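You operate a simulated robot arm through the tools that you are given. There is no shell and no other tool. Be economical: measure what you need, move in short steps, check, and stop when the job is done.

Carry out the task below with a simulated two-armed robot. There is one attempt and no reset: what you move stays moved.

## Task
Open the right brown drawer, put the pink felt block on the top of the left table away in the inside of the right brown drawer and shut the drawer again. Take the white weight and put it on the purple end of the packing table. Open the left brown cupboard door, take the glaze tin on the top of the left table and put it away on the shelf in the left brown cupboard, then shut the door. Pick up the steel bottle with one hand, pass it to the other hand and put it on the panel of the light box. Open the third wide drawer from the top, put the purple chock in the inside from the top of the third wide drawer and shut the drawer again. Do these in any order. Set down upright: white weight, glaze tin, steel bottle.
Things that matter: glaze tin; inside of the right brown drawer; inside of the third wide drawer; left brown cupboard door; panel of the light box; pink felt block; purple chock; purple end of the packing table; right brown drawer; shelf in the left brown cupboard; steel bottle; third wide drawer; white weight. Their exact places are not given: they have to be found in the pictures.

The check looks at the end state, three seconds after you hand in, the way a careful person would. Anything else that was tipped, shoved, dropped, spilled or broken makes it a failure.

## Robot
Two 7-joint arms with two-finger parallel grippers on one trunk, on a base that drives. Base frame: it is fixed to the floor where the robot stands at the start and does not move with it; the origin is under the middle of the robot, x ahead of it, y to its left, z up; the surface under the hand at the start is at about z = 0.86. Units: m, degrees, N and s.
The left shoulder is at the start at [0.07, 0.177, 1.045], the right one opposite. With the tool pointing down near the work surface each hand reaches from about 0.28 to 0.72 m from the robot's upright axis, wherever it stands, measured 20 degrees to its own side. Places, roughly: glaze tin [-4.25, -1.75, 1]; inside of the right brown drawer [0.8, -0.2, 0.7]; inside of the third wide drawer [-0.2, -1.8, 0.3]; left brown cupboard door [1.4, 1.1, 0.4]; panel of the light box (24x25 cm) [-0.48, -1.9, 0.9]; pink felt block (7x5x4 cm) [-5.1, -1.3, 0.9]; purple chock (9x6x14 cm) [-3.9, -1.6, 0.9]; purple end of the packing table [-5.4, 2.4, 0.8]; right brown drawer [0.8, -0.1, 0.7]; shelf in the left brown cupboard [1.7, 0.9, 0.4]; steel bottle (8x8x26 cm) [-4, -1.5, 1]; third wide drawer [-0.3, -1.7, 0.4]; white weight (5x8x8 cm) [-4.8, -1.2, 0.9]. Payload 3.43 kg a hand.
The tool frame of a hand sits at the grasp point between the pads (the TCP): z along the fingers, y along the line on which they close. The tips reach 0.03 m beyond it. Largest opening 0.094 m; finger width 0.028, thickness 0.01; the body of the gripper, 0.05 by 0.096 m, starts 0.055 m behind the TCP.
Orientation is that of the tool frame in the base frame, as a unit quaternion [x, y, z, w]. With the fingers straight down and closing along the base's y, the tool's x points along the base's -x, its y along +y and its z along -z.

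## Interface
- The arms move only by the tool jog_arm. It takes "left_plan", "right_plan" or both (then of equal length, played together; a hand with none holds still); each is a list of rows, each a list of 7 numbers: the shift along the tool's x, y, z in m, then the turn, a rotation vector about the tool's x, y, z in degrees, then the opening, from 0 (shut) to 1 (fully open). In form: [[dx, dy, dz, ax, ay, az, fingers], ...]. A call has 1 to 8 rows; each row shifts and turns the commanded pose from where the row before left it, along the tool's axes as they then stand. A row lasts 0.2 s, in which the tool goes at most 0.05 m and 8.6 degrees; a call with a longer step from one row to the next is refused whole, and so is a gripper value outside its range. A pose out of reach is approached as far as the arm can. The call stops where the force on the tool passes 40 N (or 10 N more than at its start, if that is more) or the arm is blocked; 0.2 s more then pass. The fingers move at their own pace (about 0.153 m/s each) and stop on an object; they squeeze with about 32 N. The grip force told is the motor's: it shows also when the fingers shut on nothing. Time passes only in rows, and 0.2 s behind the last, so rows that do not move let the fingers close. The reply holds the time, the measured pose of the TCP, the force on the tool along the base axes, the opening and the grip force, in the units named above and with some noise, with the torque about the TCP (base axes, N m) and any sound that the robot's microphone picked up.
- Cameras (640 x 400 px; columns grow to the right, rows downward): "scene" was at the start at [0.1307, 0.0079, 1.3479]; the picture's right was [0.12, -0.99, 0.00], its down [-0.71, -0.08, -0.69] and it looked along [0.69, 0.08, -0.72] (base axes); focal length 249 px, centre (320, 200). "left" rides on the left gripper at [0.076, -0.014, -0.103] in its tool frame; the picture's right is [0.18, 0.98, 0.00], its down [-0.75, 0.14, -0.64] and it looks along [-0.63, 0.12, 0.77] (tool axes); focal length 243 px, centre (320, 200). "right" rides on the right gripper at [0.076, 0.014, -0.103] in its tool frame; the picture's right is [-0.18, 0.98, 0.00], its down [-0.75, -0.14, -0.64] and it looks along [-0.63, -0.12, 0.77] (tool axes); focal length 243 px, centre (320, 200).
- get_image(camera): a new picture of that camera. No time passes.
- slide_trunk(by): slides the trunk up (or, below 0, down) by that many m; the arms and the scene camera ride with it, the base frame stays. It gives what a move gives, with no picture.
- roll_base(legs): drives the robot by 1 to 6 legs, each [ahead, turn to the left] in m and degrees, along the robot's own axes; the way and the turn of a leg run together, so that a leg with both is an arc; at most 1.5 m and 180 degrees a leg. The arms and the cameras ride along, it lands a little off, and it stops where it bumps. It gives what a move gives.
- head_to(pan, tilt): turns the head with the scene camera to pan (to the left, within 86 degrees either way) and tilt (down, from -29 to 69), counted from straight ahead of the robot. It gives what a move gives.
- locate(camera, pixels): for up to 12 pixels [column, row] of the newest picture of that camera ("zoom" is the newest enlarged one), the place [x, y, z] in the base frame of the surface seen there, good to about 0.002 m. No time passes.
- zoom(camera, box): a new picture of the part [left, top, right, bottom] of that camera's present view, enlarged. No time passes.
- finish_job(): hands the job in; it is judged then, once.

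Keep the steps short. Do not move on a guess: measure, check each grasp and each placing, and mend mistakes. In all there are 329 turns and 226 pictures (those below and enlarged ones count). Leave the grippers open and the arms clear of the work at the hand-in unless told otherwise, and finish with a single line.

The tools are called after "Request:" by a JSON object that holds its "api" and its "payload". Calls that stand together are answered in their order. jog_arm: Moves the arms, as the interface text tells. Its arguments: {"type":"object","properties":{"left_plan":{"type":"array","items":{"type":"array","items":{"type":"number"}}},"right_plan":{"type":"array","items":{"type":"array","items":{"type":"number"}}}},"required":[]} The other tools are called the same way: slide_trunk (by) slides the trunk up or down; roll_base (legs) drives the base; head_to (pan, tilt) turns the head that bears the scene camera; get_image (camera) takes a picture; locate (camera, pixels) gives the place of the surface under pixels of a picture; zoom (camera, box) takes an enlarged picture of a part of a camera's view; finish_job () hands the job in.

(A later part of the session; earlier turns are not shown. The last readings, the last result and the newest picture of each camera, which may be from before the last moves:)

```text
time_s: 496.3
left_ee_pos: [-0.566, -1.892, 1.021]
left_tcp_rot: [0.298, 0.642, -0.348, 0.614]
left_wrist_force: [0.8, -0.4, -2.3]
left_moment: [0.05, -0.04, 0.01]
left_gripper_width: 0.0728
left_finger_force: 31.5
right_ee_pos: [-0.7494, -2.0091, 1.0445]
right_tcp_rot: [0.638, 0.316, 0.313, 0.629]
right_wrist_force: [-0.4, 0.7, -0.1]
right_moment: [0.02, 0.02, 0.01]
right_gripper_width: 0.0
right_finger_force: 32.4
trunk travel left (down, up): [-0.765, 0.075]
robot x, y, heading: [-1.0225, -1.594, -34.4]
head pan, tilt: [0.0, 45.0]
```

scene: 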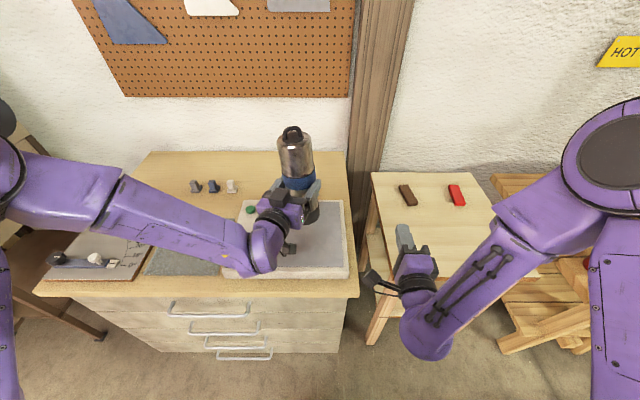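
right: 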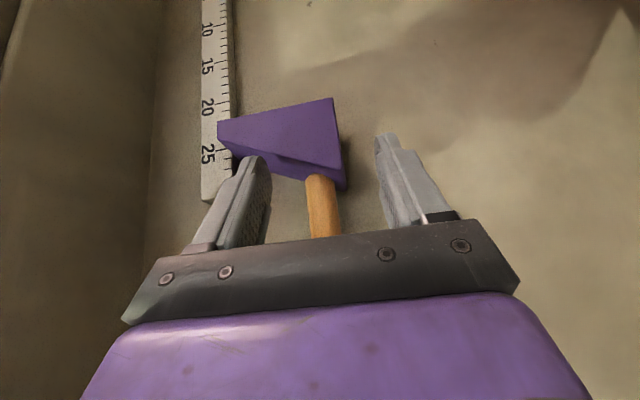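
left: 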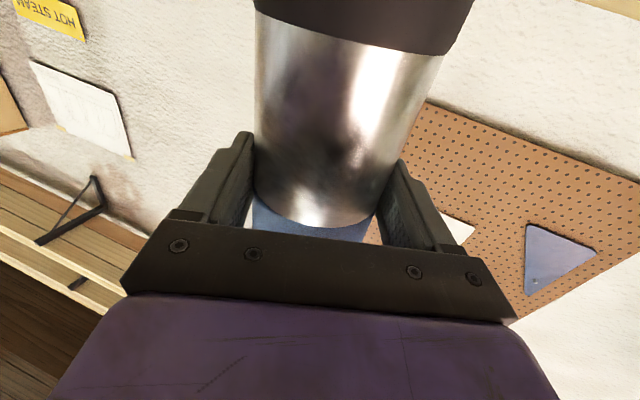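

Touching. One more 2 mm step and look.

Request:
{"api": "slide_trunk", "payload": {"by": -0.002}}

Request:
{"api": "zoom", "payload": {"camera": "scene", "box": [250, 150, 370, 290]}}

```text
time_s: 496.8
left_ee_pos: [-0.5661, -1.892, 1.0211]
left_tcp_rot: [0.298, 0.641, -0.349, 0.615]
left_wrist_force: [0.2, -0.3, 7.3]
left_moment: [-0.04, -0.51, -0.02]
left_gripper_width: 0.0729
left_finger_force: 32.0
right_ee_pos: [-0.7503, -2.0078, 1.0425]
right_tcp_rot: [0.637, 0.315, 0.312, 0.63]
right_wrist_force: [0.4, -0.4, -0.5]
right_moment: [0.0, 0.02, -0.02]
right_gripper_width: 0.0
right_finger_force: 32.0
trunk travel left (down, up): [-0.763, 0.077]
robot x, y, heading: [-1.0226, -1.5925, -34.8]
head pan, tilt: [0.0, 45.0]
```

```text
2.86 times, centred on (310, 220) of scene
```

zoom: 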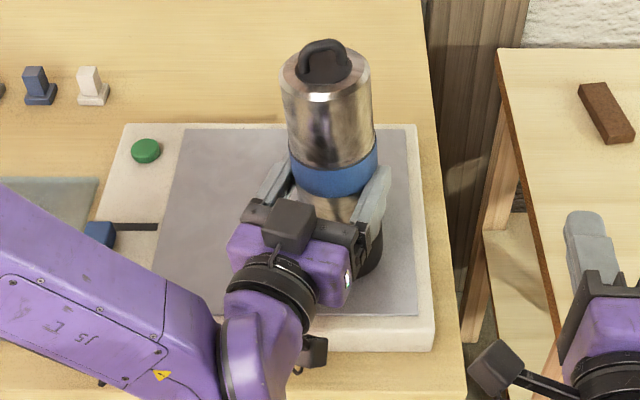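

Bottle stands on the panel. Open and withdraw straight back.

Request:
{"api": "jog_arm", "payload": {"left_plan": [[0, 0, 0, 0, 0, 0, 0.85], [0, 0, 0, 0, 0, 0, 1], [0, 0, 0, 0, 0, 0, 1]]}}

Request:
{"api": "zoom", "payload": {"camera": "scene", "box": [250, 150, 370, 290]}}

Request:
{"api": "get_image", "payload": {"camera": "left"}}

```text
time_s: 497.6
left_ee_pos: [-0.567, -1.8925, 1.0184]
left_tcp_rot: [0.299, 0.642, -0.348, 0.614]
left_wrist_force: [-1.6, -1.1, 0.0]
left_moment: [0.03, -0.01, -0.04]
left_gripper_width: 0.0939
left_finger_force: 0.0
right_ee_pos: [-0.7511, -2.0081, 1.0438]
right_tcp_rot: [0.638, 0.315, 0.312, 0.63]
right_wrist_force: [-0.5, 0.4, -0.5]
right_moment: [0.0, -0.01, -0.01]
right_gripper_width: 0.0001
right_finger_force: 31.8
trunk travel left (down, up): [-0.763, 0.077]
robot x, y, heading: [-1.0231, -1.5978, -34.8]
head pan, tilt: [0.0, 45.0]
```

```text
2.86 times, centred on (310, 220) of scene
```

zoom: 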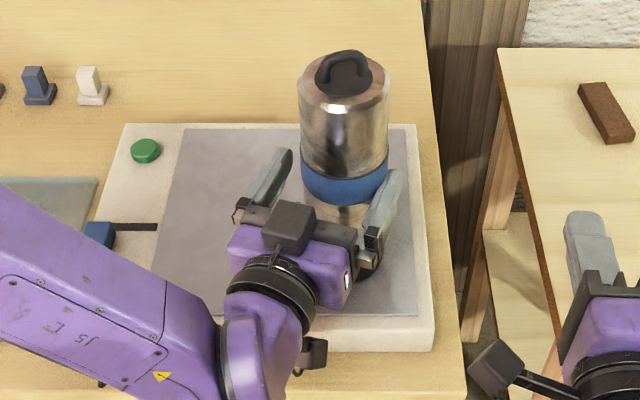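

```text
94 pictures are left
```

left: 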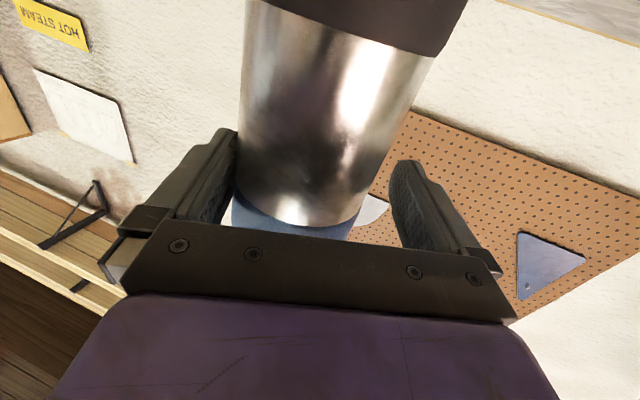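

Bottle stands free, closer to one finger. Centre the jaws (−y 8 mm), then withdraw.

Request:
{"api": "jog_arm", "payload": {"left_plan": [[0, -0.008, 0, 0, 0, 0, 1], [0, 0, -0.02, 0, 0, 0, 1], [0, 0, -0.03, 0, 0, 0, 1], [0, 0, -0.03, 0, 0, 0, 1], [0, 0, -0.03, 0, 0, 0, 1]]}}

Request:
{"api": "get_image", "payload": {"camera": "left"}}

Request:
{"api": "get_image", "payload": {"camera": "scene"}}

```text
time_s: 498.8
left_ee_pos: [-0.6379, -1.8087, 1.0204]
left_tcp_rot: [0.298, 0.642, -0.348, 0.615]
left_wrist_force: [-0.6, 0.9, 0.3]
left_moment: [0.01, 0.01, -0.03]
left_gripper_width: 0.0939
left_finger_force: 0.1
right_ee_pos: [-0.7497, -2.0081, 1.0432]
right_tcp_rot: [0.638, 0.316, 0.312, 0.629]
right_wrist_force: [-0.8, -0.1, -0.2]
right_moment: [0.02, 0.02, -0.03]
right_gripper_width: 0.0
right_finger_force: 32.1
trunk travel left (down, up): [-0.763, 0.077]
robot x, y, heading: [-1.0214, -1.5959, -34.7]
head pan, tilt: [0.0, 45.0]
```

```text
93 pictures are left
```

left: 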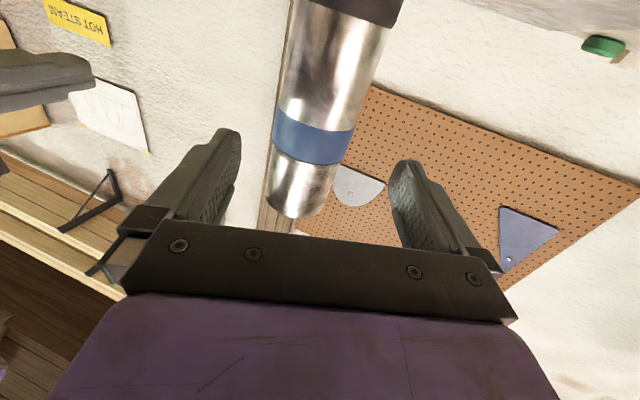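

```text
92 pictures are left
```

scene: 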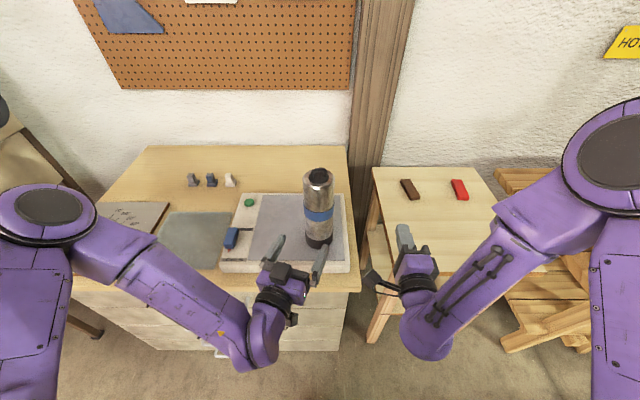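

Bottle stands upright on the panel. Back away from the cabinet and drive toward the left table for the tin.

Request:
{"api": "jog_arm", "payload": {"left_plan": [[-0.03, 0, -0.01, 0, 0, 0, 1], [-0.03, 0, -0.01, 0, 0, 0, 1]]}}

Request:
{"api": "roll_base", "payload": {"legs": [[-0.5, 0], [0, -90], [0.5, 0], [0, -90], [1.5, 0]]}}

Request:
{"api": "jog_arm", "payload": {"right_plan": [[0, 0, 0, 0, 0, -8.5, 1], [0, 0, 0, 0, 0, -8.5, 1], [0, 0, 0, 0, 0, -8.5, 1], [0, 0, 0, 0, 0, -8.5, 1], [0, 0, 0, 0, 0, -8.5, 1], [0, 0, 0, 0, 0, -8.5, 1], [0, 0, 0, 0, 0, -8.5, 1], [0, 0, 0, 0, 0, -8.5, 1]]}}

Request:
{"api": "jog_arm", "payload": {"right_plan": [[0, 0, 0, 0, 0, -8.5, 1], [0, 0, 0, 0, 0, -8.5, 1], [0, 0, 0, 0, 0, -5, 1]]}}

```text
time_s: 499.4
left_ee_pos: [-0.6418, -1.8019, 1.0713]
left_tcp_rot: [0.298, 0.642, -0.348, 0.615]
left_wrist_force: [0.5, -0.8, -0.4]
left_moment: [-0.01, -0.02, 0.02]
left_gripper_width: 0.094
left_finger_force: 0.0
left hand out of reach, approached as far as the arm can: row 2
right_ee_pos: [-0.7502, -2.0092, 1.0421]
right_tcp_rot: [0.638, 0.314, 0.313, 0.629]
right_wrist_force: [-0.3, -0.5, 0.4]
right_moment: [0.01, 0.01, 0.03]
right_gripper_width: 0.0002
right_finger_force: 32.6
trunk travel left (down, up): [-0.763, 0.077]
robot x, y, heading: [-1.0207, -1.5936, -34.7]
head pan, tilt: [0.0, 45.0]
```

```text
time_s: 519.7
left_ee_pos: [-3.3545, -0.6073, 1.0709]
left_tcp_rot: [0.64, -0.302, -0.613, -0.352]
left_wrist_force: [-0.2, 0.3, -0.8]
left_moment: [0.0, 0.01, -0.02]
left_gripper_width: 0.0943
left_finger_force: 0.1
right_ee_pos: [-3.2438, -0.403, 1.0436]
right_tcp_rot: [-0.312, 0.639, 0.632, -0.308]
right_wrist_force: [0.6, 0.0, 0.5]
right_moment: [0.0, 0.0, -0.02]
right_gripper_width: 0.0001
right_finger_force: 31.5
trunk travel left (down, up): [-0.763, 0.077]
robot x, y, heading: [-2.9721, -0.826, 144.1]
head pan, tilt: [0.0, 45.0]
```

```text
time_s: 521.5
left_ee_pos: [-3.3554, -0.6098, 1.0698]
left_tcp_rot: [0.64, -0.302, -0.613, -0.351]
left_wrist_force: [0.8, -0.4, 1.2]
left_moment: [-0.02, -0.04, -0.02]
left_gripper_width: 0.0937
left_finger_force: 0.0
right_ee_pos: [-3.2432, -0.3991, 1.0436]
right_tcp_rot: [-0.613, 0.364, 0.694, 0.098]
right_wrist_force: [-0.1, -0.4, -0.6]
right_moment: [0.0, 0.01, 0.02]
right_gripper_width: 0.094
right_finger_force: 0.0
trunk travel left (down, up): [-0.763, 0.077]
robot x, y, heading: [-2.978, -0.8203, 144.4]
head pan, tilt: [0.0, 45.0]
```

```text
time_s: 522.3
left_ee_pos: [-3.3546, -0.6089, 1.0697]
left_tcp_rot: [0.64, -0.302, -0.612, -0.352]
left_wrist_force: [-0.5, -0.3, 0.3]
left_moment: [0.0, 0.03, 0.0]
left_gripper_width: 0.094
left_finger_force: 0.1
right_ee_pos: [-3.2386, -0.3913, 1.0433]
right_tcp_rot: [0.661, -0.274, -0.661, -0.224]
right_wrist_force: [-0.2, -0.4, -0.7]
right_moment: [0.01, -0.03, -0.01]
right_gripper_width: 0.0939
right_finger_force: 0.0
trunk travel left (down, up): [-0.763, 0.077]
robot x, y, heading: [-2.9742, -0.8228, 144.1]
head pan, tilt: [0.0, 45.0]
```

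Right hand is horizontal with x down, reading rel (0.467, −0.195). Move on along and turn to face the table.

Request:
{"api": "roll_base", "payload": {"legs": [[0.31, 0], [0, 90.9], [0.3, 0]]}}

Request:
{"api": "head_to", "payload": {"pan": -10, "tilt": 45}}

Request:
{"api": "get_image", "payload": {"camera": "scene"}}

```text
time_s: 529.8
left_ee_pos: [-3.6136, -1.2621, 1.0703]
left_tcp_rot: [-0.667, -0.237, 0.682, -0.183]
left_wrist_force: [0.3, 0.0, 0.4]
left_moment: [0.01, 0.02, -0.02]
left_gripper_width: 0.0939
left_finger_force: 0.0
right_ee_pos: [-3.83, -1.1466, 1.047]
right_tcp_rot: [0.66, 0.27, -0.628, 0.312]
right_wrist_force: [-0.6, -0.4, 0.0]
right_moment: [-0.02, 0.01, -0.03]
right_gripper_width: 0.094
right_finger_force: 0.0
trunk travel left (down, up): [-0.763, 0.077]
robot x, y, heading: [-3.4006, -0.885, -125.9]
head pan, tilt: [0.0, 45.0]
```

```text
time_s: 530.5
left_ee_pos: [-3.6151, -1.2624, 1.0707]
left_tcp_rot: [-0.667, -0.238, 0.683, -0.18]
left_wrist_force: [-0.1, 0.6, 0.7]
left_moment: [0.01, -0.01, 0.02]
left_gripper_width: 0.0941
left_finger_force: 0.1
right_ee_pos: [-3.8317, -1.147, 1.0473]
right_tcp_rot: [0.662, 0.267, -0.627, 0.312]
right_wrist_force: [-0.6, -1.2, 1.2]
right_moment: [-0.01, 0.01, 0.0]
right_gripper_width: 0.0938
right_finger_force: 0.0
trunk travel left (down, up): [-0.763, 0.077]
robot x, y, heading: [-3.4002, -0.8817, -125.8]
head pan, tilt: [-10.0, 45.0]
```

```text
91 pictures are left
```

scene: 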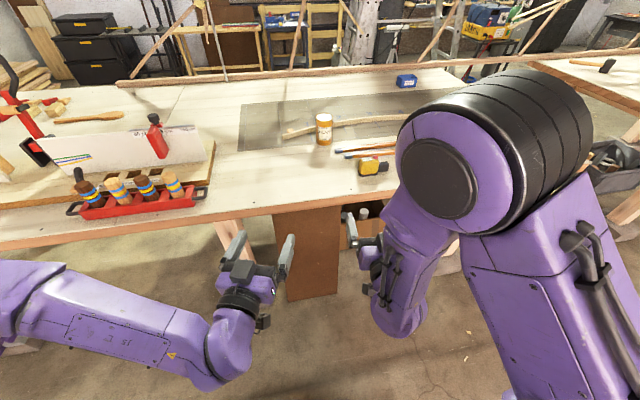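

Tin at (324,128). Zoom and measure.

Request:
{"api": "zoom", "payload": {"camera": "scene", "box": [270, 90, 410, 190]}}

Request:
{"api": "locate", "payload": {"camera": "zoom", "pixels": [[247, 112], [220, 160], [240, 165], [265, 160], [240, 225], [247, 128], [232, 108], [265, 108], [330, 260], [425, 300], [470, 270], [242, 205]]}}

```text
4.00 times, centred on (340, 140) of scene
```

zoom: 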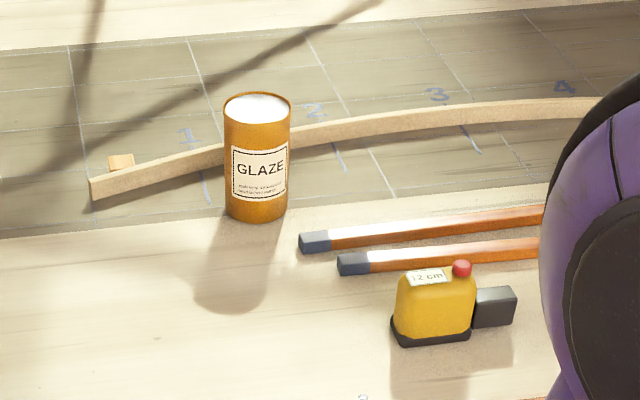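

```text
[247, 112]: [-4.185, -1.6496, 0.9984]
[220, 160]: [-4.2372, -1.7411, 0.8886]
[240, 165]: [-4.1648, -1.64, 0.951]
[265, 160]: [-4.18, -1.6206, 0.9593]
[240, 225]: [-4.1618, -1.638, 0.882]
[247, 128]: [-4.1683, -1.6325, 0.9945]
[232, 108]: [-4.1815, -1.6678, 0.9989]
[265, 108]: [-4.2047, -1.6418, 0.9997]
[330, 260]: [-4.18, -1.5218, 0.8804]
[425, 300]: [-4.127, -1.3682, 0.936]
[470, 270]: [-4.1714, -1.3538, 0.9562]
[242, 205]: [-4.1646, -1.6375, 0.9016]
```

Tin axis ≈(-4.194,-1.656), diameter ≈0.072, z 0.881–0.999 (looks open – keep it upright). Pitch the right hand 20° down and check the front of the table for base clearance.

Request:
{"api": "locate", "payload": {"camera": "scene", "pixels": [[305, 270], [300, 225], [335, 290], [290, 298], [230, 300], [350, 225]]}}

Request:
{"api": "jog_arm", "payload": {"right_plan": [[0, 0, 0, 0, 7, 0, 1], [0, 0, 0, 0, 7, 0, 1], [0, 0, 0, 0, 6, 0, 1]]}}

```text
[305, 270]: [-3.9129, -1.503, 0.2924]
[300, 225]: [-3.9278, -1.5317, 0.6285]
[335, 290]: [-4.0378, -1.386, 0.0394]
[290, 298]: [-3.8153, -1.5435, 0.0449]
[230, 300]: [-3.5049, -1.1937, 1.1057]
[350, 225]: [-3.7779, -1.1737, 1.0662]
```

```text
time_s: 531.4
left_ee_pos: [-3.6136, -1.2619, 1.0705]
left_tcp_rot: [-0.667, -0.237, 0.683, -0.182]
left_wrist_force: [1.4, -0.9, -0.5]
left_moment: [-0.02, 0.02, 0.02]
left_gripper_width: 0.0938
left_finger_force: 0.0
right_ee_pos: [-3.8336, -1.1612, 1.0413]
right_tcp_rot: [0.76, 0.32, -0.503, 0.259]
right_wrist_force: [-0.4, 0.5, -0.9]
right_moment: [-0.01, 0.01, 0.0]
right_gripper_width: 0.094
right_finger_force: 0.1
right hand out of reach, approached as far as the arm can: row 1, 2
trunk travel left (down, up): [-0.763, 0.077]
robot x, y, heading: [-3.3964, -0.881, -126.0]
head pan, tilt: [-10.0, 45.0]
```

Board stands at E −3.455; the base stays clear. Drive 0.42 forward, lower the trunk 7 cm.

Request:
{"api": "roll_base", "payload": {"legs": [[0.42, 0]]}}

Request:
{"api": "slide_trunk", "payload": {"by": -0.08}}

Request:
{"api": "get_image", "payload": {"camera": "scene"}}

Request:
{"api": "get_image", "payload": {"camera": "right"}}

```text
time_s: 533.9
left_ee_pos: [-3.8527, -1.5942, 1.0701]
left_tcp_rot: [-0.667, -0.238, 0.682, -0.183]
left_wrist_force: [0.2, 0.0, 0.0]
left_moment: [0.0, 0.02, 0.05]
left_gripper_width: 0.0941
left_finger_force: 0.0
right_ee_pos: [-4.073, -1.495, 1.0403]
right_tcp_rot: [0.759, 0.321, -0.503, 0.261]
right_wrist_force: [-0.5, 0.1, 0.2]
right_moment: [0.04, -0.02, -0.02]
right_gripper_width: 0.0941
right_finger_force: 0.1
trunk travel left (down, up): [-0.763, 0.077]
robot x, y, heading: [-3.6389, -1.2163, -125.7]
head pan, tilt: [-10.0, 45.0]
```

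```text
time_s: 535.1
left_ee_pos: [-3.8531, -1.5949, 0.9902]
left_tcp_rot: [-0.667, -0.238, 0.682, -0.183]
left_wrist_force: [-0.2, 0.0, -0.1]
left_moment: [0.0, 0.02, 0.0]
left_gripper_width: 0.094
left_finger_force: 0.1
right_ee_pos: [-4.0738, -1.4936, 0.9603]
right_tcp_rot: [0.759, 0.32, -0.504, 0.26]
right_wrist_force: [0.1, -1.0, 0.3]
right_moment: [0.01, -0.03, 0.04]
right_gripper_width: 0.0938
right_finger_force: 0.0
trunk travel left (down, up): [-0.683, 0.157]
robot x, y, heading: [-3.6403, -1.2191, -125.7]
head pan, tilt: [-10.0, 45.0]
```

```text
89 pictures are left
```

scene: 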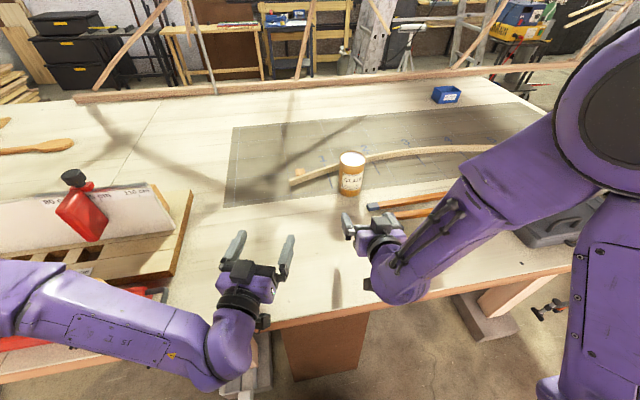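

```text
88 pictures are left
```

right: 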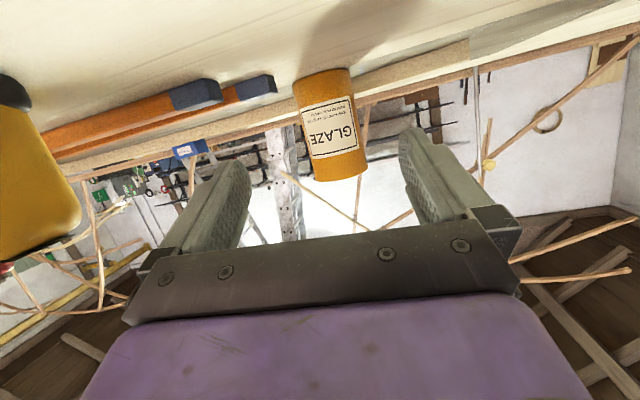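

Verify the tin in the hand camera before advancing.

Request:
{"api": "locate", "payload": {"camera": "right", "pixels": [[305, 130], [330, 128], [358, 120], [300, 90], [345, 75], [340, 175], [318, 178]]}}

```text
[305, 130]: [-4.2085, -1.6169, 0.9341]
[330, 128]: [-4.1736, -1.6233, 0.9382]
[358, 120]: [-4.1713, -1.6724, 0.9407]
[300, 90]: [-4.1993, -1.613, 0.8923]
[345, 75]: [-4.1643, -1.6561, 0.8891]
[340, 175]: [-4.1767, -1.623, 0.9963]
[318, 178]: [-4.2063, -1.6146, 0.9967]
```

Tin centre refined to (-4.196,-1.649), radius 0.034. Advance 19.5 cm horizontally.

Request:
{"api": "jog_arm", "payload": {"right_plan": [[-0.0139, 0.0012, 0.0364, 0, 0, 0, 1], [-0.0139, 0.0012, 0.0364, 0, 0, 0, 1], [-0.0139, 0.0012, 0.0364, 0, 0, 0, 1]]}}

Request:
{"api": "get_image", "payload": {"camera": "right"}}

```text
time_s: 535.9
left_ee_pos: [-3.8544, -1.596, 0.99]
left_tcp_rot: [-0.667, -0.238, 0.682, -0.183]
left_wrist_force: [-0.9, -0.4, -0.2]
left_moment: [0.0, 0.0, 0.01]
left_gripper_width: 0.0943
left_finger_force: 0.0
right_ee_pos: [-4.1497, -1.5844, 0.9609]
right_tcp_rot: [0.76, 0.322, -0.501, 0.261]
right_wrist_force: [0.1, -0.1, 0.1]
right_moment: [-0.02, 0.01, -0.02]
right_gripper_width: 0.094
right_finger_force: 0.1
trunk travel left (down, up): [-0.683, 0.157]
robot x, y, heading: [-3.6373, -1.215, -125.8]
head pan, tilt: [-10.0, 45.0]
```

```text
87 pictures are left
```

right: 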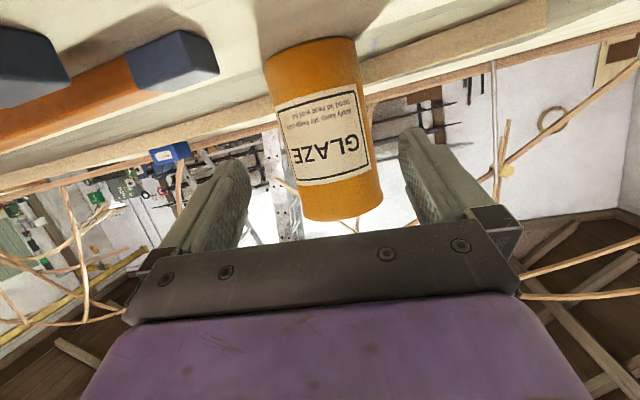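

Request:
{"api": "jog_arm", "payload": {"right_plan": [[-0.0139, 0.0008, 0.0364, 0, 0, 0, 1], [-0.0132, 0.0005, 0.0345, 0, 0, 0, 1]]}}

Request:
{"api": "get_image", "payload": {"camera": "right"}}

Request:
{"api": "zoom", "payload": {"camera": "scene", "box": [290, 120, 430, 260]}}

```text
time_s: 536.5
left_ee_pos: [-3.8529, -1.5962, 0.9892]
left_tcp_rot: [-0.667, -0.239, 0.682, -0.183]
left_wrist_force: [0.0, -0.3, 0.6]
left_moment: [0.02, -0.01, 0.02]
left_gripper_width: 0.0941
left_finger_force: 0.0
right_ee_pos: [-4.198, -1.6422, 0.9587]
right_tcp_rot: [0.759, 0.321, -0.503, 0.26]
right_wrist_force: [0.3, -0.5, 0.9]
right_moment: [0.02, -0.01, 0.0]
right_gripper_width: 0.0941
right_finger_force: 0.0
trunk travel left (down, up): [-0.683, 0.157]
robot x, y, heading: [-3.6419, -1.2139, -125.7]
head pan, tilt: [-10.0, 45.0]
```

```text
86 pictures are left
```

right: 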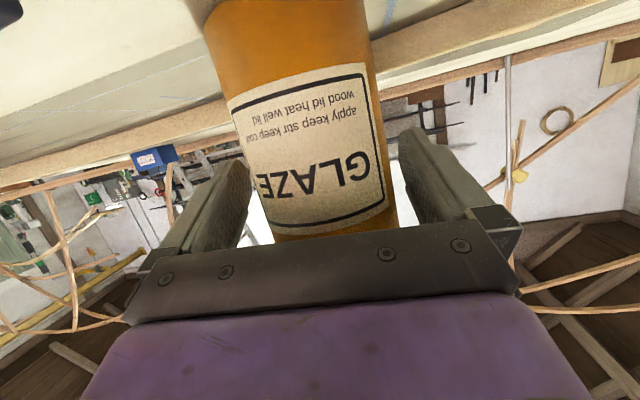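

```text
2.86 times, centred on (360, 190) of scene
```

zoom: 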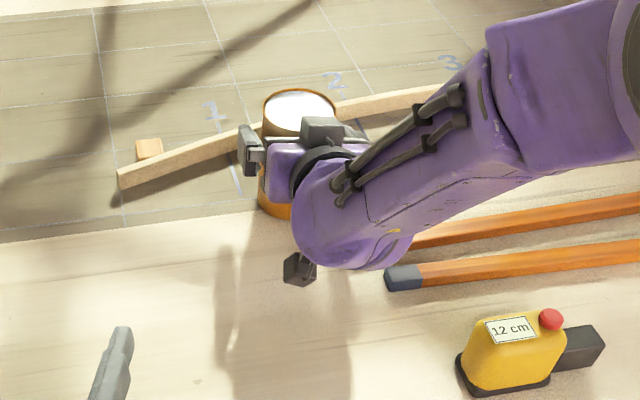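

Tin is between the fingers. Close, check, lift.

Request:
{"api": "jog_arm", "payload": {"right_plan": [[0, 0, 0, 0, 0, 0, 0], [0, 0, 0, 0, 0, 0, 0], [0, 0, 0, 0, 0, 0, 0]]}}

Request:
{"api": "slide_trunk", "payload": {"by": 0.05}}

Request:
{"api": "get_image", "payload": {"camera": "scene"}}

```text
time_s: 537.3
left_ee_pos: [-3.8531, -1.594, 0.9896]
left_tcp_rot: [-0.666, -0.239, 0.682, -0.184]
left_wrist_force: [0.2, -0.2, 0.1]
left_moment: [0.0, -0.01, 0.01]
left_gripper_width: 0.0941
left_finger_force: 0.0
right_ee_pos: [-4.1976, -1.6425, 0.9598]
right_tcp_rot: [0.759, 0.32, -0.503, 0.26]
right_wrist_force: [-0.6, 1.2, 2.0]
right_moment: [0.18, 0.14, -0.01]
right_gripper_width: 0.0758
right_finger_force: 32.0
trunk travel left (down, up): [-0.683, 0.157]
robot x, y, heading: [-3.6381, -1.214, -125.7]
head pan, tilt: [-10.0, 45.0]
```

```text
time_s: 538.2
left_ee_pos: [-3.8536, -1.5947, 1.0398]
left_tcp_rot: [-0.667, -0.237, 0.682, -0.183]
left_wrist_force: [-0.6, 0.6, -0.6]
left_moment: [-0.01, -0.04, 0.0]
left_gripper_width: 0.094
left_finger_force: 0.0
right_ee_pos: [-4.198, -1.6427, 1.0098]
right_tcp_rot: [0.76, 0.32, -0.502, 0.26]
right_wrist_force: [0.3, 0.3, -3.8]
right_moment: [0.04, -0.02, 0.03]
right_gripper_width: 0.0757
right_finger_force: 31.8
trunk travel left (down, up): [-0.733, 0.107]
robot x, y, heading: [-3.6424, -1.2142, -125.8]
head pan, tilt: [-10.0, 45.0]
```

```text
84 pictures are left
```

scene: 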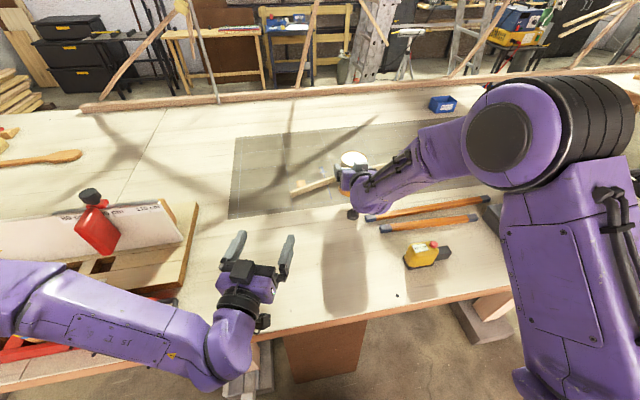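

Tin lifted safely. Check where the left elbow is, then raise and back away.

Request:
{"api": "locate", "payload": {"camera": "scene", "pixels": [[8, 290], [60, 320], [130, 345], [200, 350], [352, 158], [570, 330], [520, 130]]}}

Request:
{"api": "slide_trunk", "payload": {"by": 0.1}}

Request:
{"api": "roll_base", "payload": {"legs": [[-0.6, 0]]}}

```text
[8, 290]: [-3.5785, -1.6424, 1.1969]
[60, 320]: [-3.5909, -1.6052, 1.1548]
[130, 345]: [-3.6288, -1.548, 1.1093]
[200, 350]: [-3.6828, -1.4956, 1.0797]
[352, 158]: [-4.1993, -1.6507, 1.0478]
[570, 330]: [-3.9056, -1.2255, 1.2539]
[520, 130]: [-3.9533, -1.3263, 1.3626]
```

```text
time_s: 539.5
left_ee_pos: [-3.8531, -1.5944, 1.1405]
left_tcp_rot: [-0.667, -0.238, 0.682, -0.183]
left_wrist_force: [0.3, -0.9, -0.1]
left_moment: [-0.01, -0.02, 0.01]
left_gripper_width: 0.0941
left_finger_force: 0.1
right_ee_pos: [-4.1979, -1.6431, 1.1098]
right_tcp_rot: [0.759, 0.321, -0.502, 0.26]
right_wrist_force: [0.8, 0.8, -3.9]
right_moment: [0.02, 0.01, -0.01]
right_gripper_width: 0.0756
right_finger_force: 32.3
trunk travel left (down, up): [-0.833, 0.007]
robot x, y, heading: [-3.6403, -1.2204, -125.5]
head pan, tilt: [-10.0, 45.0]
```

```text
time_s: 542.9
left_ee_pos: [-3.51, -1.1141, 1.1391]
left_tcp_rot: [-0.67, -0.231, 0.684, -0.175]
left_wrist_force: [0.0, -0.3, 0.7]
left_moment: [0.0, -0.02, 0.0]
left_gripper_width: 0.0941
left_finger_force: 0.0
right_ee_pos: [-3.8551, -1.1518, 1.1086]
right_tcp_rot: [0.763, 0.313, -0.506, 0.254]
right_wrist_force: [-0.6, -0.2, -3.7]
right_moment: [0.04, -0.01, 0.0]
right_gripper_width: 0.0758
right_finger_force: 31.7
trunk travel left (down, up): [-0.833, 0.007]
robot x, y, heading: [-3.2865, -0.7363, -126.8]
head pan, tilt: [-10.0, 45.0]
```

Tin is held. Drive back to the brown bench's left cupboard.

Request:
{"api": "roll_base", "payload": {"legs": [[0, 91.8], [1.5, 0], [0.26, 0], [0, 90], [1.5, 0], [1.4, 0]]}}

```text
time_s: 573.0
left_ee_pos: [0.2508, 0.6914, 1.141]
left_tcp_rot: [-0.203, 0.678, 0.148, 0.69]
left_wrist_force: [-0.5, -0.6, -0.9]
left_moment: [0.01, 0.0, -0.04]
left_gripper_width: 0.094
left_finger_force: 0.0
right_ee_pos: [0.5989, 0.7027, 1.1089]
right_tcp_rot: [-0.283, 0.774, 0.235, 0.515]
right_wrist_force: [-0.2, 0.3, -3.7]
right_moment: [-0.02, 0.01, -0.04]
right_gripper_width: 0.0754
right_finger_force: 32.5
trunk travel left (down, up): [-0.833, 0.007]
robot x, y, heading: [0.0006, 0.3356, 48.2]
head pan, tilt: [-10.0, 45.0]
```

Reposition to (0.15,1.19) heading 0, and look at the cupboard.

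Request:
{"api": "roll_base", "payload": {"legs": [[0, 32], [0.868, 0], [0, -80.5]]}}

Request:
{"api": "head_to", "payload": {"pan": 0, "tilt": 45}}

Request:
{"api": "get_image", "payload": {"camera": "scene"}}

```text
time_s: 582.5
left_ee_pos: [0.5665, 1.2466, 1.1409]
left_tcp_rot: [0.081, 0.704, -0.137, 0.692]
left_wrist_force: [-0.1, 0.4, 1.2]
left_moment: [0.0, -0.01, 0.02]
left_gripper_width: 0.0941
left_finger_force: 0.1
right_ee_pos: [0.8119, 1.0016, 1.1099]
right_tcp_rot: [0.049, 0.823, 0.01, 0.566]
right_wrist_force: [0.2, 0.4, -3.3]
right_moment: [-0.03, 0.05, 0.01]
right_gripper_width: 0.075
right_finger_force: 31.5
trunk travel left (down, up): [-0.833, 0.007]
robot x, y, heading: [0.1367, 1.1848, 1.7]
head pan, tilt: [-10.0, 45.0]
```

```text
time_s: 583.3
left_ee_pos: [0.5653, 1.2462, 1.1412]
left_tcp_rot: [0.083, 0.703, -0.138, 0.692]
left_wrist_force: [-0.9, 0.3, -0.9]
left_moment: [-0.02, 0.0, 0.01]
left_gripper_width: 0.0944
left_finger_force: 0.1
right_ee_pos: [0.8134, 0.9999, 1.1092]
right_tcp_rot: [0.049, 0.823, 0.011, 0.566]
right_wrist_force: [-0.3, -0.4, -4.0]
right_moment: [0.0, 0.04, 0.0]
right_gripper_width: 0.075
right_finger_force: 32.0
trunk travel left (down, up): [-0.833, 0.007]
robot x, y, heading: [0.1343, 1.1863, 1.8]
head pan, tilt: [0.0, 45.0]
```

```text
83 pictures are left
```

scene: 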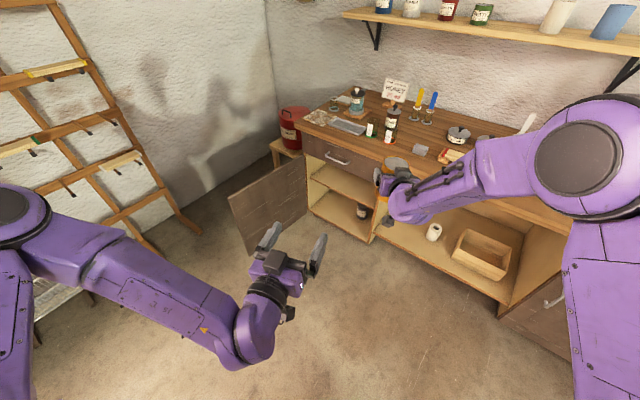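

Measure the door, shelf front edge, divider, drawer underside.

Request:
{"api": "zoom", "payload": {"camera": "scene", "box": [220, 130, 420, 260]}}

Request:
{"api": "locate", "payload": {"camera": "zoom", "pixels": [[45, 260], [40, 215], [150, 170], [270, 120], [340, 165], [400, 200], [470, 240], [330, 150], [300, 160], [440, 210], [430, 155], [350, 110]]}}

```text
3.08 times, centred on (320, 195) of scene
```

zoom: 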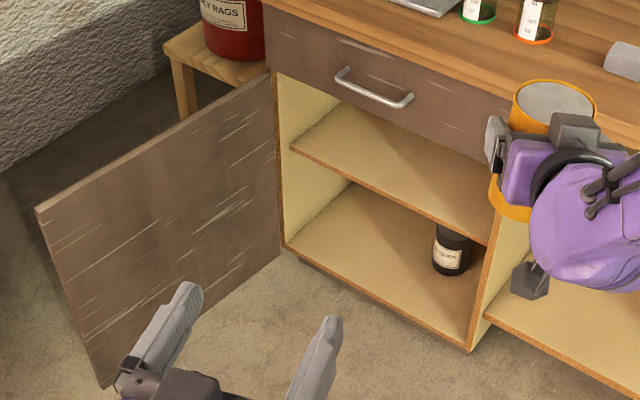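

```text
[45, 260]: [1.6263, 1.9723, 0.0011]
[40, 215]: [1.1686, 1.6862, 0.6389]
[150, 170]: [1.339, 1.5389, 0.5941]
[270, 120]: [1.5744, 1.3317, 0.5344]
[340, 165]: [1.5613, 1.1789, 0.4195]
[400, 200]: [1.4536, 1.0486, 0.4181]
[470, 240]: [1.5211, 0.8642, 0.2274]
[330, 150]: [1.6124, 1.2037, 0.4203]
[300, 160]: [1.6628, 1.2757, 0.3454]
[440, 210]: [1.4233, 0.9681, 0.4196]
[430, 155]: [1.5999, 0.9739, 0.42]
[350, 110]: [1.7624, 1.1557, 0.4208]
```

Shelf front edge lies at D≈0.585; target the tin at D≈0.68, T≈1.70 → (1.53,1.00). Lower the trunk here in the open (right TCP to z≈0.53).

Request:
{"api": "slide_trunk", "payload": {"by": -0.39}}

Request:
{"api": "slide_trunk", "payload": {"by": -0.185}}

Request:
{"api": "roll_base", "payload": {"legs": [[0, -1], [0.4, 0]]}}

Request:
{"api": "get_image", "payload": {"camera": "scene"}}

Request:
{"api": "get_image", "payload": {"camera": "right"}}

```text
time_s: 587.0
left_ee_pos: [0.5658, 1.2479, 0.7502]
left_tcp_rot: [0.081, 0.704, -0.137, 0.693]
left_wrist_force: [0.0, 0.8, 0.5]
left_moment: [-0.04, -0.02, 0.0]
left_gripper_width: 0.0938
left_finger_force: 0.1
right_ee_pos: [0.8128, 1.001, 0.7206]
right_tcp_rot: [0.048, 0.822, 0.011, 0.567]
right_wrist_force: [-0.3, -0.1, -4.0]
right_moment: [0.03, 0.08, -0.02]
right_gripper_width: 0.0753
right_finger_force: 31.3
trunk travel left (down, up): [-0.443, 0.397]
robot x, y, heading: [0.1329, 1.184, 2.1]
head pan, tilt: [0.0, 45.0]
```

```text
time_s: 589.1
left_ee_pos: [0.5653, 1.246, 0.5653]
left_tcp_rot: [0.083, 0.703, -0.139, 0.692]
left_wrist_force: [0.4, -0.6, 1.1]
left_moment: [-0.02, 0.01, 0.0]
left_gripper_width: 0.0938
left_finger_force: 0.1
right_ee_pos: [0.8113, 1.0007, 0.5331]
right_tcp_rot: [0.049, 0.823, 0.01, 0.566]
right_wrist_force: [0.5, 0.0, -3.5]
right_moment: [-0.03, 0.04, -0.01]
right_gripper_width: 0.0748
right_finger_force: 31.8
trunk travel left (down, up): [-0.258, 0.582]
robot x, y, heading: [0.1369, 1.1855, 1.8]
head pan, tilt: [0.0, 45.0]
```

```text
time_s: 591.9
left_ee_pos: [0.9661, 1.236, 0.5646]
left_tcp_rot: [0.092, 0.702, -0.148, 0.69]
left_wrist_force: [0.5, 0.5, -0.2]
left_moment: [-0.02, -0.02, 0.0]
left_gripper_width: 0.0939
left_finger_force: 0.1
right_ee_pos: [1.2051, 0.9839, 0.5339]
right_tcp_rot: [0.06, 0.823, 0.002, 0.566]
right_wrist_force: [0.5, -0.4, -4.7]
right_moment: [0.01, 0.02, 0.01]
right_gripper_width: 0.075
right_finger_force: 31.7
trunk travel left (down, up): [-0.258, 0.582]
robot x, y, heading: [0.5324, 1.1879, 0.0]
head pan, tilt: [0.0, 45.0]
```

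```text
81 pictures are left
```

scene: 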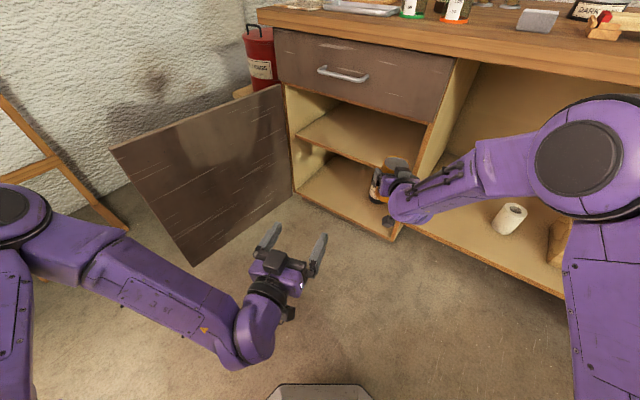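

```text
80 pictures are left
```

right: 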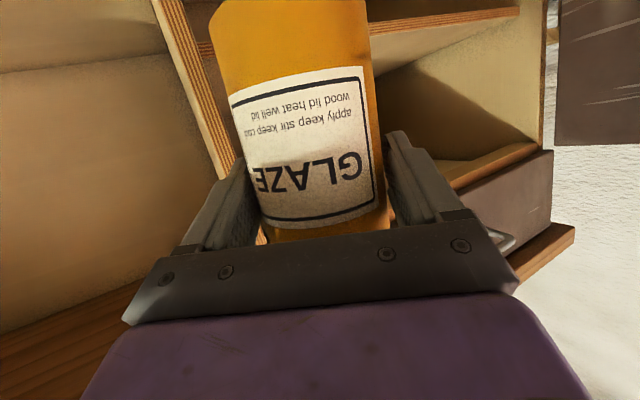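

Check the right forearm's line relative to the divider edge (1.30,0.91).

Request:
{"api": "locate", "payload": {"camera": "scene", "pixels": [[393, 205], [415, 200], [440, 185], [470, 165], [500, 155], [540, 160], [385, 188], [425, 150], [400, 235]]}}

```text
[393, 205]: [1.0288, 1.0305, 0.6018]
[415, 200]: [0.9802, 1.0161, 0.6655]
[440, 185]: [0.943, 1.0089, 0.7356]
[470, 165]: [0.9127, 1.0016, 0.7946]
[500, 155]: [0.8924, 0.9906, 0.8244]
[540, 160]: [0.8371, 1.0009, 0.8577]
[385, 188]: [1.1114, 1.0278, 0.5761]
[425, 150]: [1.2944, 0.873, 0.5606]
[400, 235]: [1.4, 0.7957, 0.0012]
```

Forearm rises straight back; to keep clear of the divider, turn 2.5° left, then creep forward 0.2.

Request:
{"api": "roll_base", "payload": {"legs": [[0, 2.5], [0.2, 0]]}}

Request:
{"api": "head_to", "payload": {"pan": -15, "tilt": 45}}

Request:
{"api": "get_image", "payload": {"camera": "scene"}}

Request:
{"api": "get_image", "payload": {"camera": "right"}}

```text
time_s: 593.9
left_ee_pos: [1.1676, 1.2624, 0.5648]
left_tcp_rot: [0.077, 0.704, -0.134, 0.693]
left_wrist_force: [0.0, -0.2, 0.3]
left_moment: [-0.01, 0.01, 0.01]
left_gripper_width: 0.0943
left_finger_force: 0.0
right_ee_pos: [1.4166, 1.0204, 0.5335]
right_tcp_rot: [0.044, 0.824, 0.013, 0.565]
right_wrist_force: [0.2, 0.0, -3.6]
right_moment: [0.02, 0.01, -0.01]
right_gripper_width: 0.0748
right_finger_force: 31.4
trunk travel left (down, up): [-0.258, 0.582]
robot x, y, heading: [0.7383, 1.1993, 2.3]
head pan, tilt: [0.0, 45.0]
```

```text
time_s: 594.7
left_ee_pos: [1.1678, 1.262, 0.5643]
left_tcp_rot: [0.078, 0.704, -0.133, 0.693]
left_wrist_force: [-0.5, 0.0, 0.1]
left_moment: [-0.02, 0.0, -0.01]
left_gripper_width: 0.0938
left_finger_force: 0.0
right_ee_pos: [1.4159, 1.02, 0.5344]
right_tcp_rot: [0.043, 0.823, 0.014, 0.566]
right_wrist_force: [-0.2, 0.4, -3.2]
right_moment: [0.03, 0.02, 0.03]
right_gripper_width: 0.0751
right_finger_force: 32.6
trunk travel left (down, up): [-0.258, 0.582]
robot x, y, heading: [0.7354, 1.1964, 2.2]
head pan, tilt: [-15.0, 45.0]
```

```text
79 pictures are left
```

scene: 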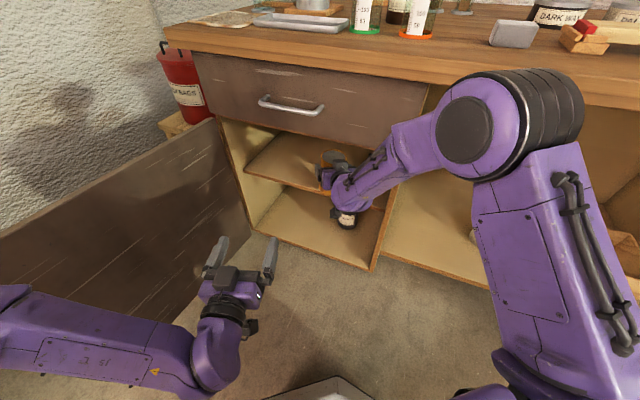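

```text
78 pictures are left
```

right: 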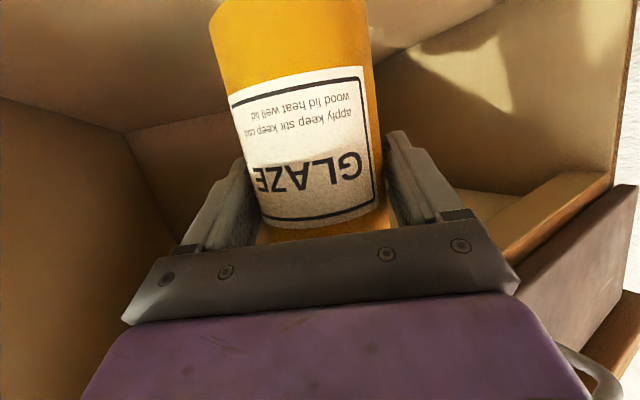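

Request:
{"api": "locate", "payload": {"camera": "scene", "pixels": [[398, 140], [385, 160], [410, 128], [370, 180], [440, 110], [380, 125], [385, 190], [340, 165], [470, 90]]}}

Request:
{"api": "zoom", "payload": {"camera": "scene", "box": [220, 80, 460, 270]}}

```text
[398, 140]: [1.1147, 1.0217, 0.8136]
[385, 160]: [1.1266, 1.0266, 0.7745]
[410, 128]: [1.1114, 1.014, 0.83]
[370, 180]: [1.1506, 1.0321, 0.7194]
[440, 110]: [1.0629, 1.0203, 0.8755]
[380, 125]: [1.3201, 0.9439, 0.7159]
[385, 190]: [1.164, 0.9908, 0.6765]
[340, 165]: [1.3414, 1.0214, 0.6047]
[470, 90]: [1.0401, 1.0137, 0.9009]
```

```text
2.11 times, centred on (340, 175) of scene
```

zoom: 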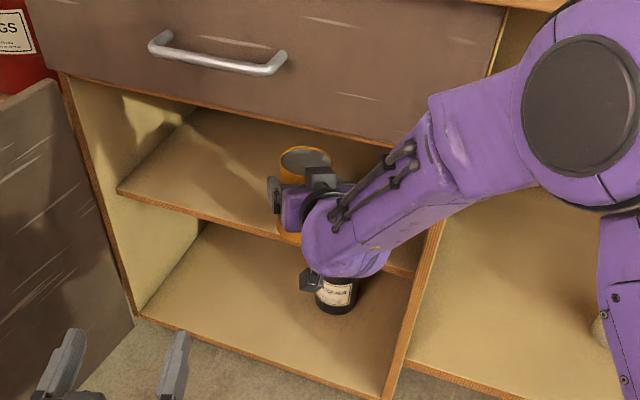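

Clear. Advance 0.1.

Request:
{"api": "roll_base", "payload": {"legs": [[0.1, 0]]}}

Request:
{"api": "zoom", "payload": {"camera": "scene", "box": [220, 80, 460, 270]}}

Request:
{"api": "get_image", "payload": {"camera": "right"}}

```text
time_s: 595.8
left_ee_pos: [1.2668, 1.2664, 0.5654]
left_tcp_rot: [0.078, 0.704, -0.135, 0.693]
left_wrist_force: [-0.7, 0.2, -0.3]
left_moment: [0.01, 0.0, 0.02]
left_gripper_width: 0.0939
left_finger_force: 0.1
right_ee_pos: [1.5156, 1.0233, 0.5331]
right_tcp_rot: [0.045, 0.823, 0.013, 0.565]
right_wrist_force: [0.0, -0.7, -4.6]
right_moment: [-0.02, 0.01, -0.01]
right_gripper_width: 0.0751
right_finger_force: 31.8
trunk travel left (down, up): [-0.258, 0.582]
robot x, y, heading: [0.8357, 1.2046, 2.5]
head pan, tilt: [-15.0, 45.0]
```

```text
2.11 times, centred on (340, 175) of scene
```

zoom: 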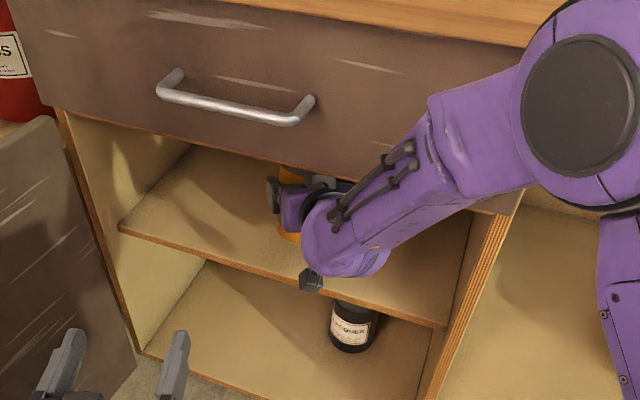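

```text
75 pictures are left
```

right: 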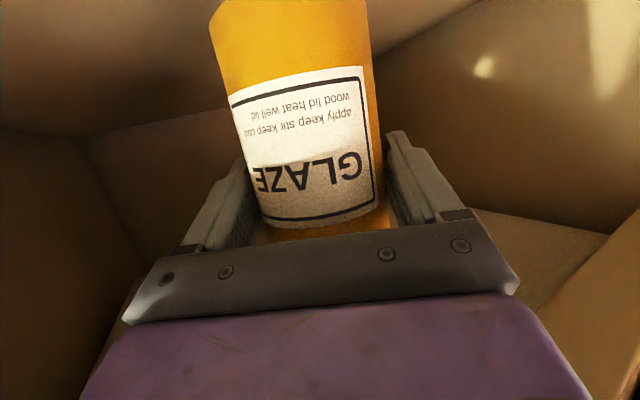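

Tin is over the shelf. Lower by trunk steps.

Request:
{"api": "slide_trunk", "payload": {"by": -0.028}}

Request:
{"api": "slide_trunk", "payload": {"by": -0.004}}

```text
time_s: 596.5
left_ee_pos: [1.2661, 1.2659, 0.5362]
left_tcp_rot: [0.078, 0.704, -0.134, 0.693]
left_wrist_force: [0.2, -0.4, -0.4]
left_moment: [0.0, 0.02, 0.0]
left_gripper_width: 0.094
left_finger_force: 0.2
right_ee_pos: [1.5142, 1.0237, 0.5056]
right_tcp_rot: [0.044, 0.824, 0.013, 0.565]
right_wrist_force: [0.2, 0.1, -3.6]
right_moment: [-0.01, 0.03, 0.01]
right_gripper_width: 0.0753
right_finger_force: 31.6
trunk travel left (down, up): [-0.23, 0.61]
robot x, y, heading: [0.8377, 1.2023, 2.3]
head pan, tilt: [-15.0, 45.0]
```

```text
time_s: 597.1
left_ee_pos: [1.2661, 1.2668, 0.5326]
left_tcp_rot: [0.079, 0.704, -0.134, 0.693]
left_wrist_force: [-0.5, 0.1, 1.3]
left_moment: [0.0, 0.02, 0.01]
left_gripper_width: 0.0939
left_finger_force: 0.0
right_ee_pos: [1.5149, 1.0234, 0.5028]
right_tcp_rot: [0.044, 0.823, 0.013, 0.566]
right_wrist_force: [-0.2, -0.8, -3.2]
right_moment: [0.01, 0.04, 0.0]
right_gripper_width: 0.0753
right_finger_force: 32.0
trunk travel left (down, up): [-0.226, 0.614]
robot x, y, heading: [0.8382, 1.1995, 2.4]
head pan, tilt: [-15.0, 45.0]
```

Request:
{"api": "slide_trunk", "payload": {"by": -0.003}}

Request:
{"api": "slide_trunk", "payload": {"by": -0.002}}

```text
time_s: 597.6
left_ee_pos: [1.2659, 1.2665, 0.5318]
left_tcp_rot: [0.078, 0.703, -0.134, 0.694]
left_wrist_force: [0.1, -0.2, 0.1]
left_moment: [0.02, 0.02, 0.01]
left_gripper_width: 0.094
left_finger_force: 0.1
right_ee_pos: [1.5148, 1.0244, 0.5026]
right_tcp_rot: [0.043, 0.822, 0.014, 0.568]
right_wrist_force: [-1.3, -0.4, 8.2]
right_moment: [-0.34, 0.02, -0.06]
right_gripper_width: 0.0752
right_finger_force: 32.4
trunk travel left (down, up): [-0.223, 0.617]
robot x, y, heading: [0.8373, 1.1997, 2.3]
head pan, tilt: [-15.0, 45.0]
```

```text
time_s: 598.1
left_ee_pos: [1.2662, 1.2661, 0.5289]
left_tcp_rot: [0.078, 0.703, -0.134, 0.694]
left_wrist_force: [0.2, -0.2, 0.4]
left_moment: [-0.02, -0.01, 0.02]
left_gripper_width: 0.0941
left_finger_force: 0.0
right_ee_pos: [1.5131, 1.0234, 0.5023]
right_tcp_rot: [0.043, 0.821, 0.014, 0.569]
right_wrist_force: [0.2, 0.8, 18.3]
right_moment: [-0.54, -0.14, -0.03]
right_gripper_width: 0.0751
right_finger_force: 31.9
trunk travel left (down, up): [-0.221, 0.619]
robot x, y, heading: [0.8382, 1.2028, 2.5]
head pan, tilt: [-15.0, 45.0]
```

Contact. Open, check, then back straight out with the base.

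Request:
{"api": "jog_arm", "payload": {"right_plan": [[0, 0, 0, 0, 0, 0, 0.9], [0, 0, 0, 0, 0, 0, 1], [0, 0, 0, 0, 0, 0, 1]]}}

Request:
{"api": "get_image", "payload": {"camera": "right"}}

```text
time_s: 598.9
left_ee_pos: [1.2667, 1.267, 0.5281]
left_tcp_rot: [0.078, 0.704, -0.134, 0.693]
left_wrist_force: [-0.2, -0.8, -0.4]
left_moment: [-0.02, 0.02, -0.01]
left_gripper_width: 0.0942
left_finger_force: 0.0
right_ee_pos: [1.5142, 1.0224, 0.4978]
right_tcp_rot: [0.044, 0.823, 0.014, 0.567]
right_wrist_force: [0.4, 0.6, -0.3]
right_moment: [0.02, -0.02, -0.01]
right_gripper_width: 0.094
right_finger_force: 0.1
trunk travel left (down, up): [-0.221, 0.619]
robot x, y, heading: [0.8335, 1.2005, 2.4]
head pan, tilt: [-15.0, 45.0]
```

```text
74 pictures are left
```

right: 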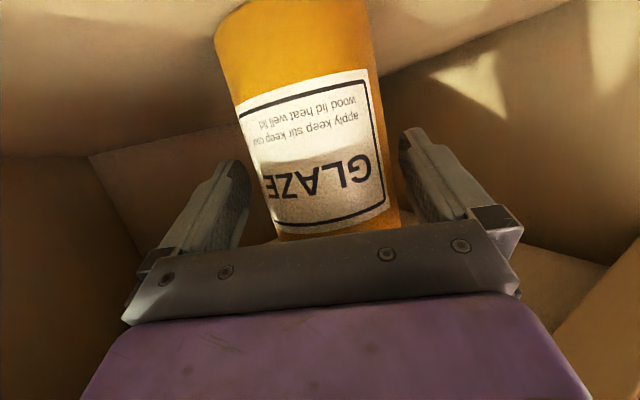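

Centre jaws (+y 6 mm) and back out 0.25.

Request:
{"api": "jog_arm", "payload": {"right_plan": [[0, 0.006, 0, 0, 0, 0, 1], [0.007, 0, -0.0187, 0, 0, 0, 1], [0.014, 0, -0.0373, 0, 0, 0, 1]]}}

Request:
{"api": "roll_base", "payload": {"legs": [[-0.3, 0]]}}

Request:
{"api": "get_image", "payload": {"camera": "scene"}}

```text
time_s: 599.7
left_ee_pos: [1.2653, 1.2657, 0.5284]
left_tcp_rot: [0.079, 0.704, -0.134, 0.693]
left_wrist_force: [0.8, 0.3, 0.5]
left_moment: [-0.01, 0.03, -0.03]
left_gripper_width: 0.0939
left_finger_force: 0.1
right_ee_pos: [1.4569, 1.0334, 0.4989]
right_tcp_rot: [0.044, 0.824, 0.013, 0.565]
right_wrist_force: [-0.9, -0.2, -0.8]
right_moment: [0.02, 0.03, 0.0]
right_gripper_width: 0.0939
right_finger_force: 0.2
trunk travel left (down, up): [-0.221, 0.619]
robot x, y, heading: [0.8371, 1.2039, 2.4]
head pan, tilt: [-15.0, 45.0]
```

```text
time_s: 601.7
left_ee_pos: [0.9709, 1.2529, 0.5281]
left_tcp_rot: [0.08, 0.704, -0.135, 0.693]
left_wrist_force: [-0.1, -0.1, -0.4]
left_moment: [-0.03, 0.01, 0.0]
left_gripper_width: 0.0941
left_finger_force: 0.1
right_ee_pos: [1.1626, 1.0193, 0.4971]
right_tcp_rot: [0.045, 0.823, 0.013, 0.566]
right_wrist_force: [-0.1, -1.0, -0.6]
right_moment: [-0.02, 0.0, 0.0]
right_gripper_width: 0.0941
right_finger_force: 0.1
trunk travel left (down, up): [-0.221, 0.619]
robot x, y, heading: [0.5401, 1.1904, 2.2]
head pan, tilt: [-15.0, 45.0]
```

```text
73 pictures are left
```

scene: 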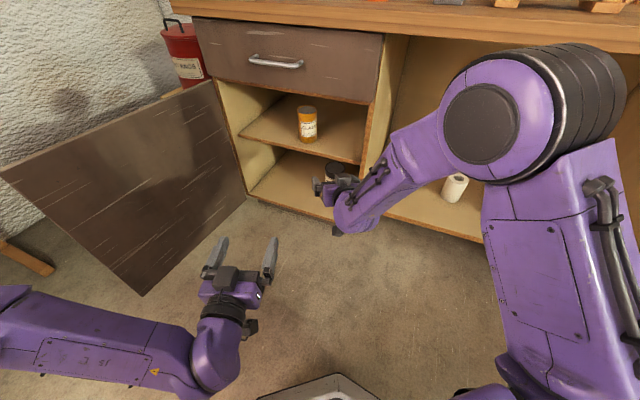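

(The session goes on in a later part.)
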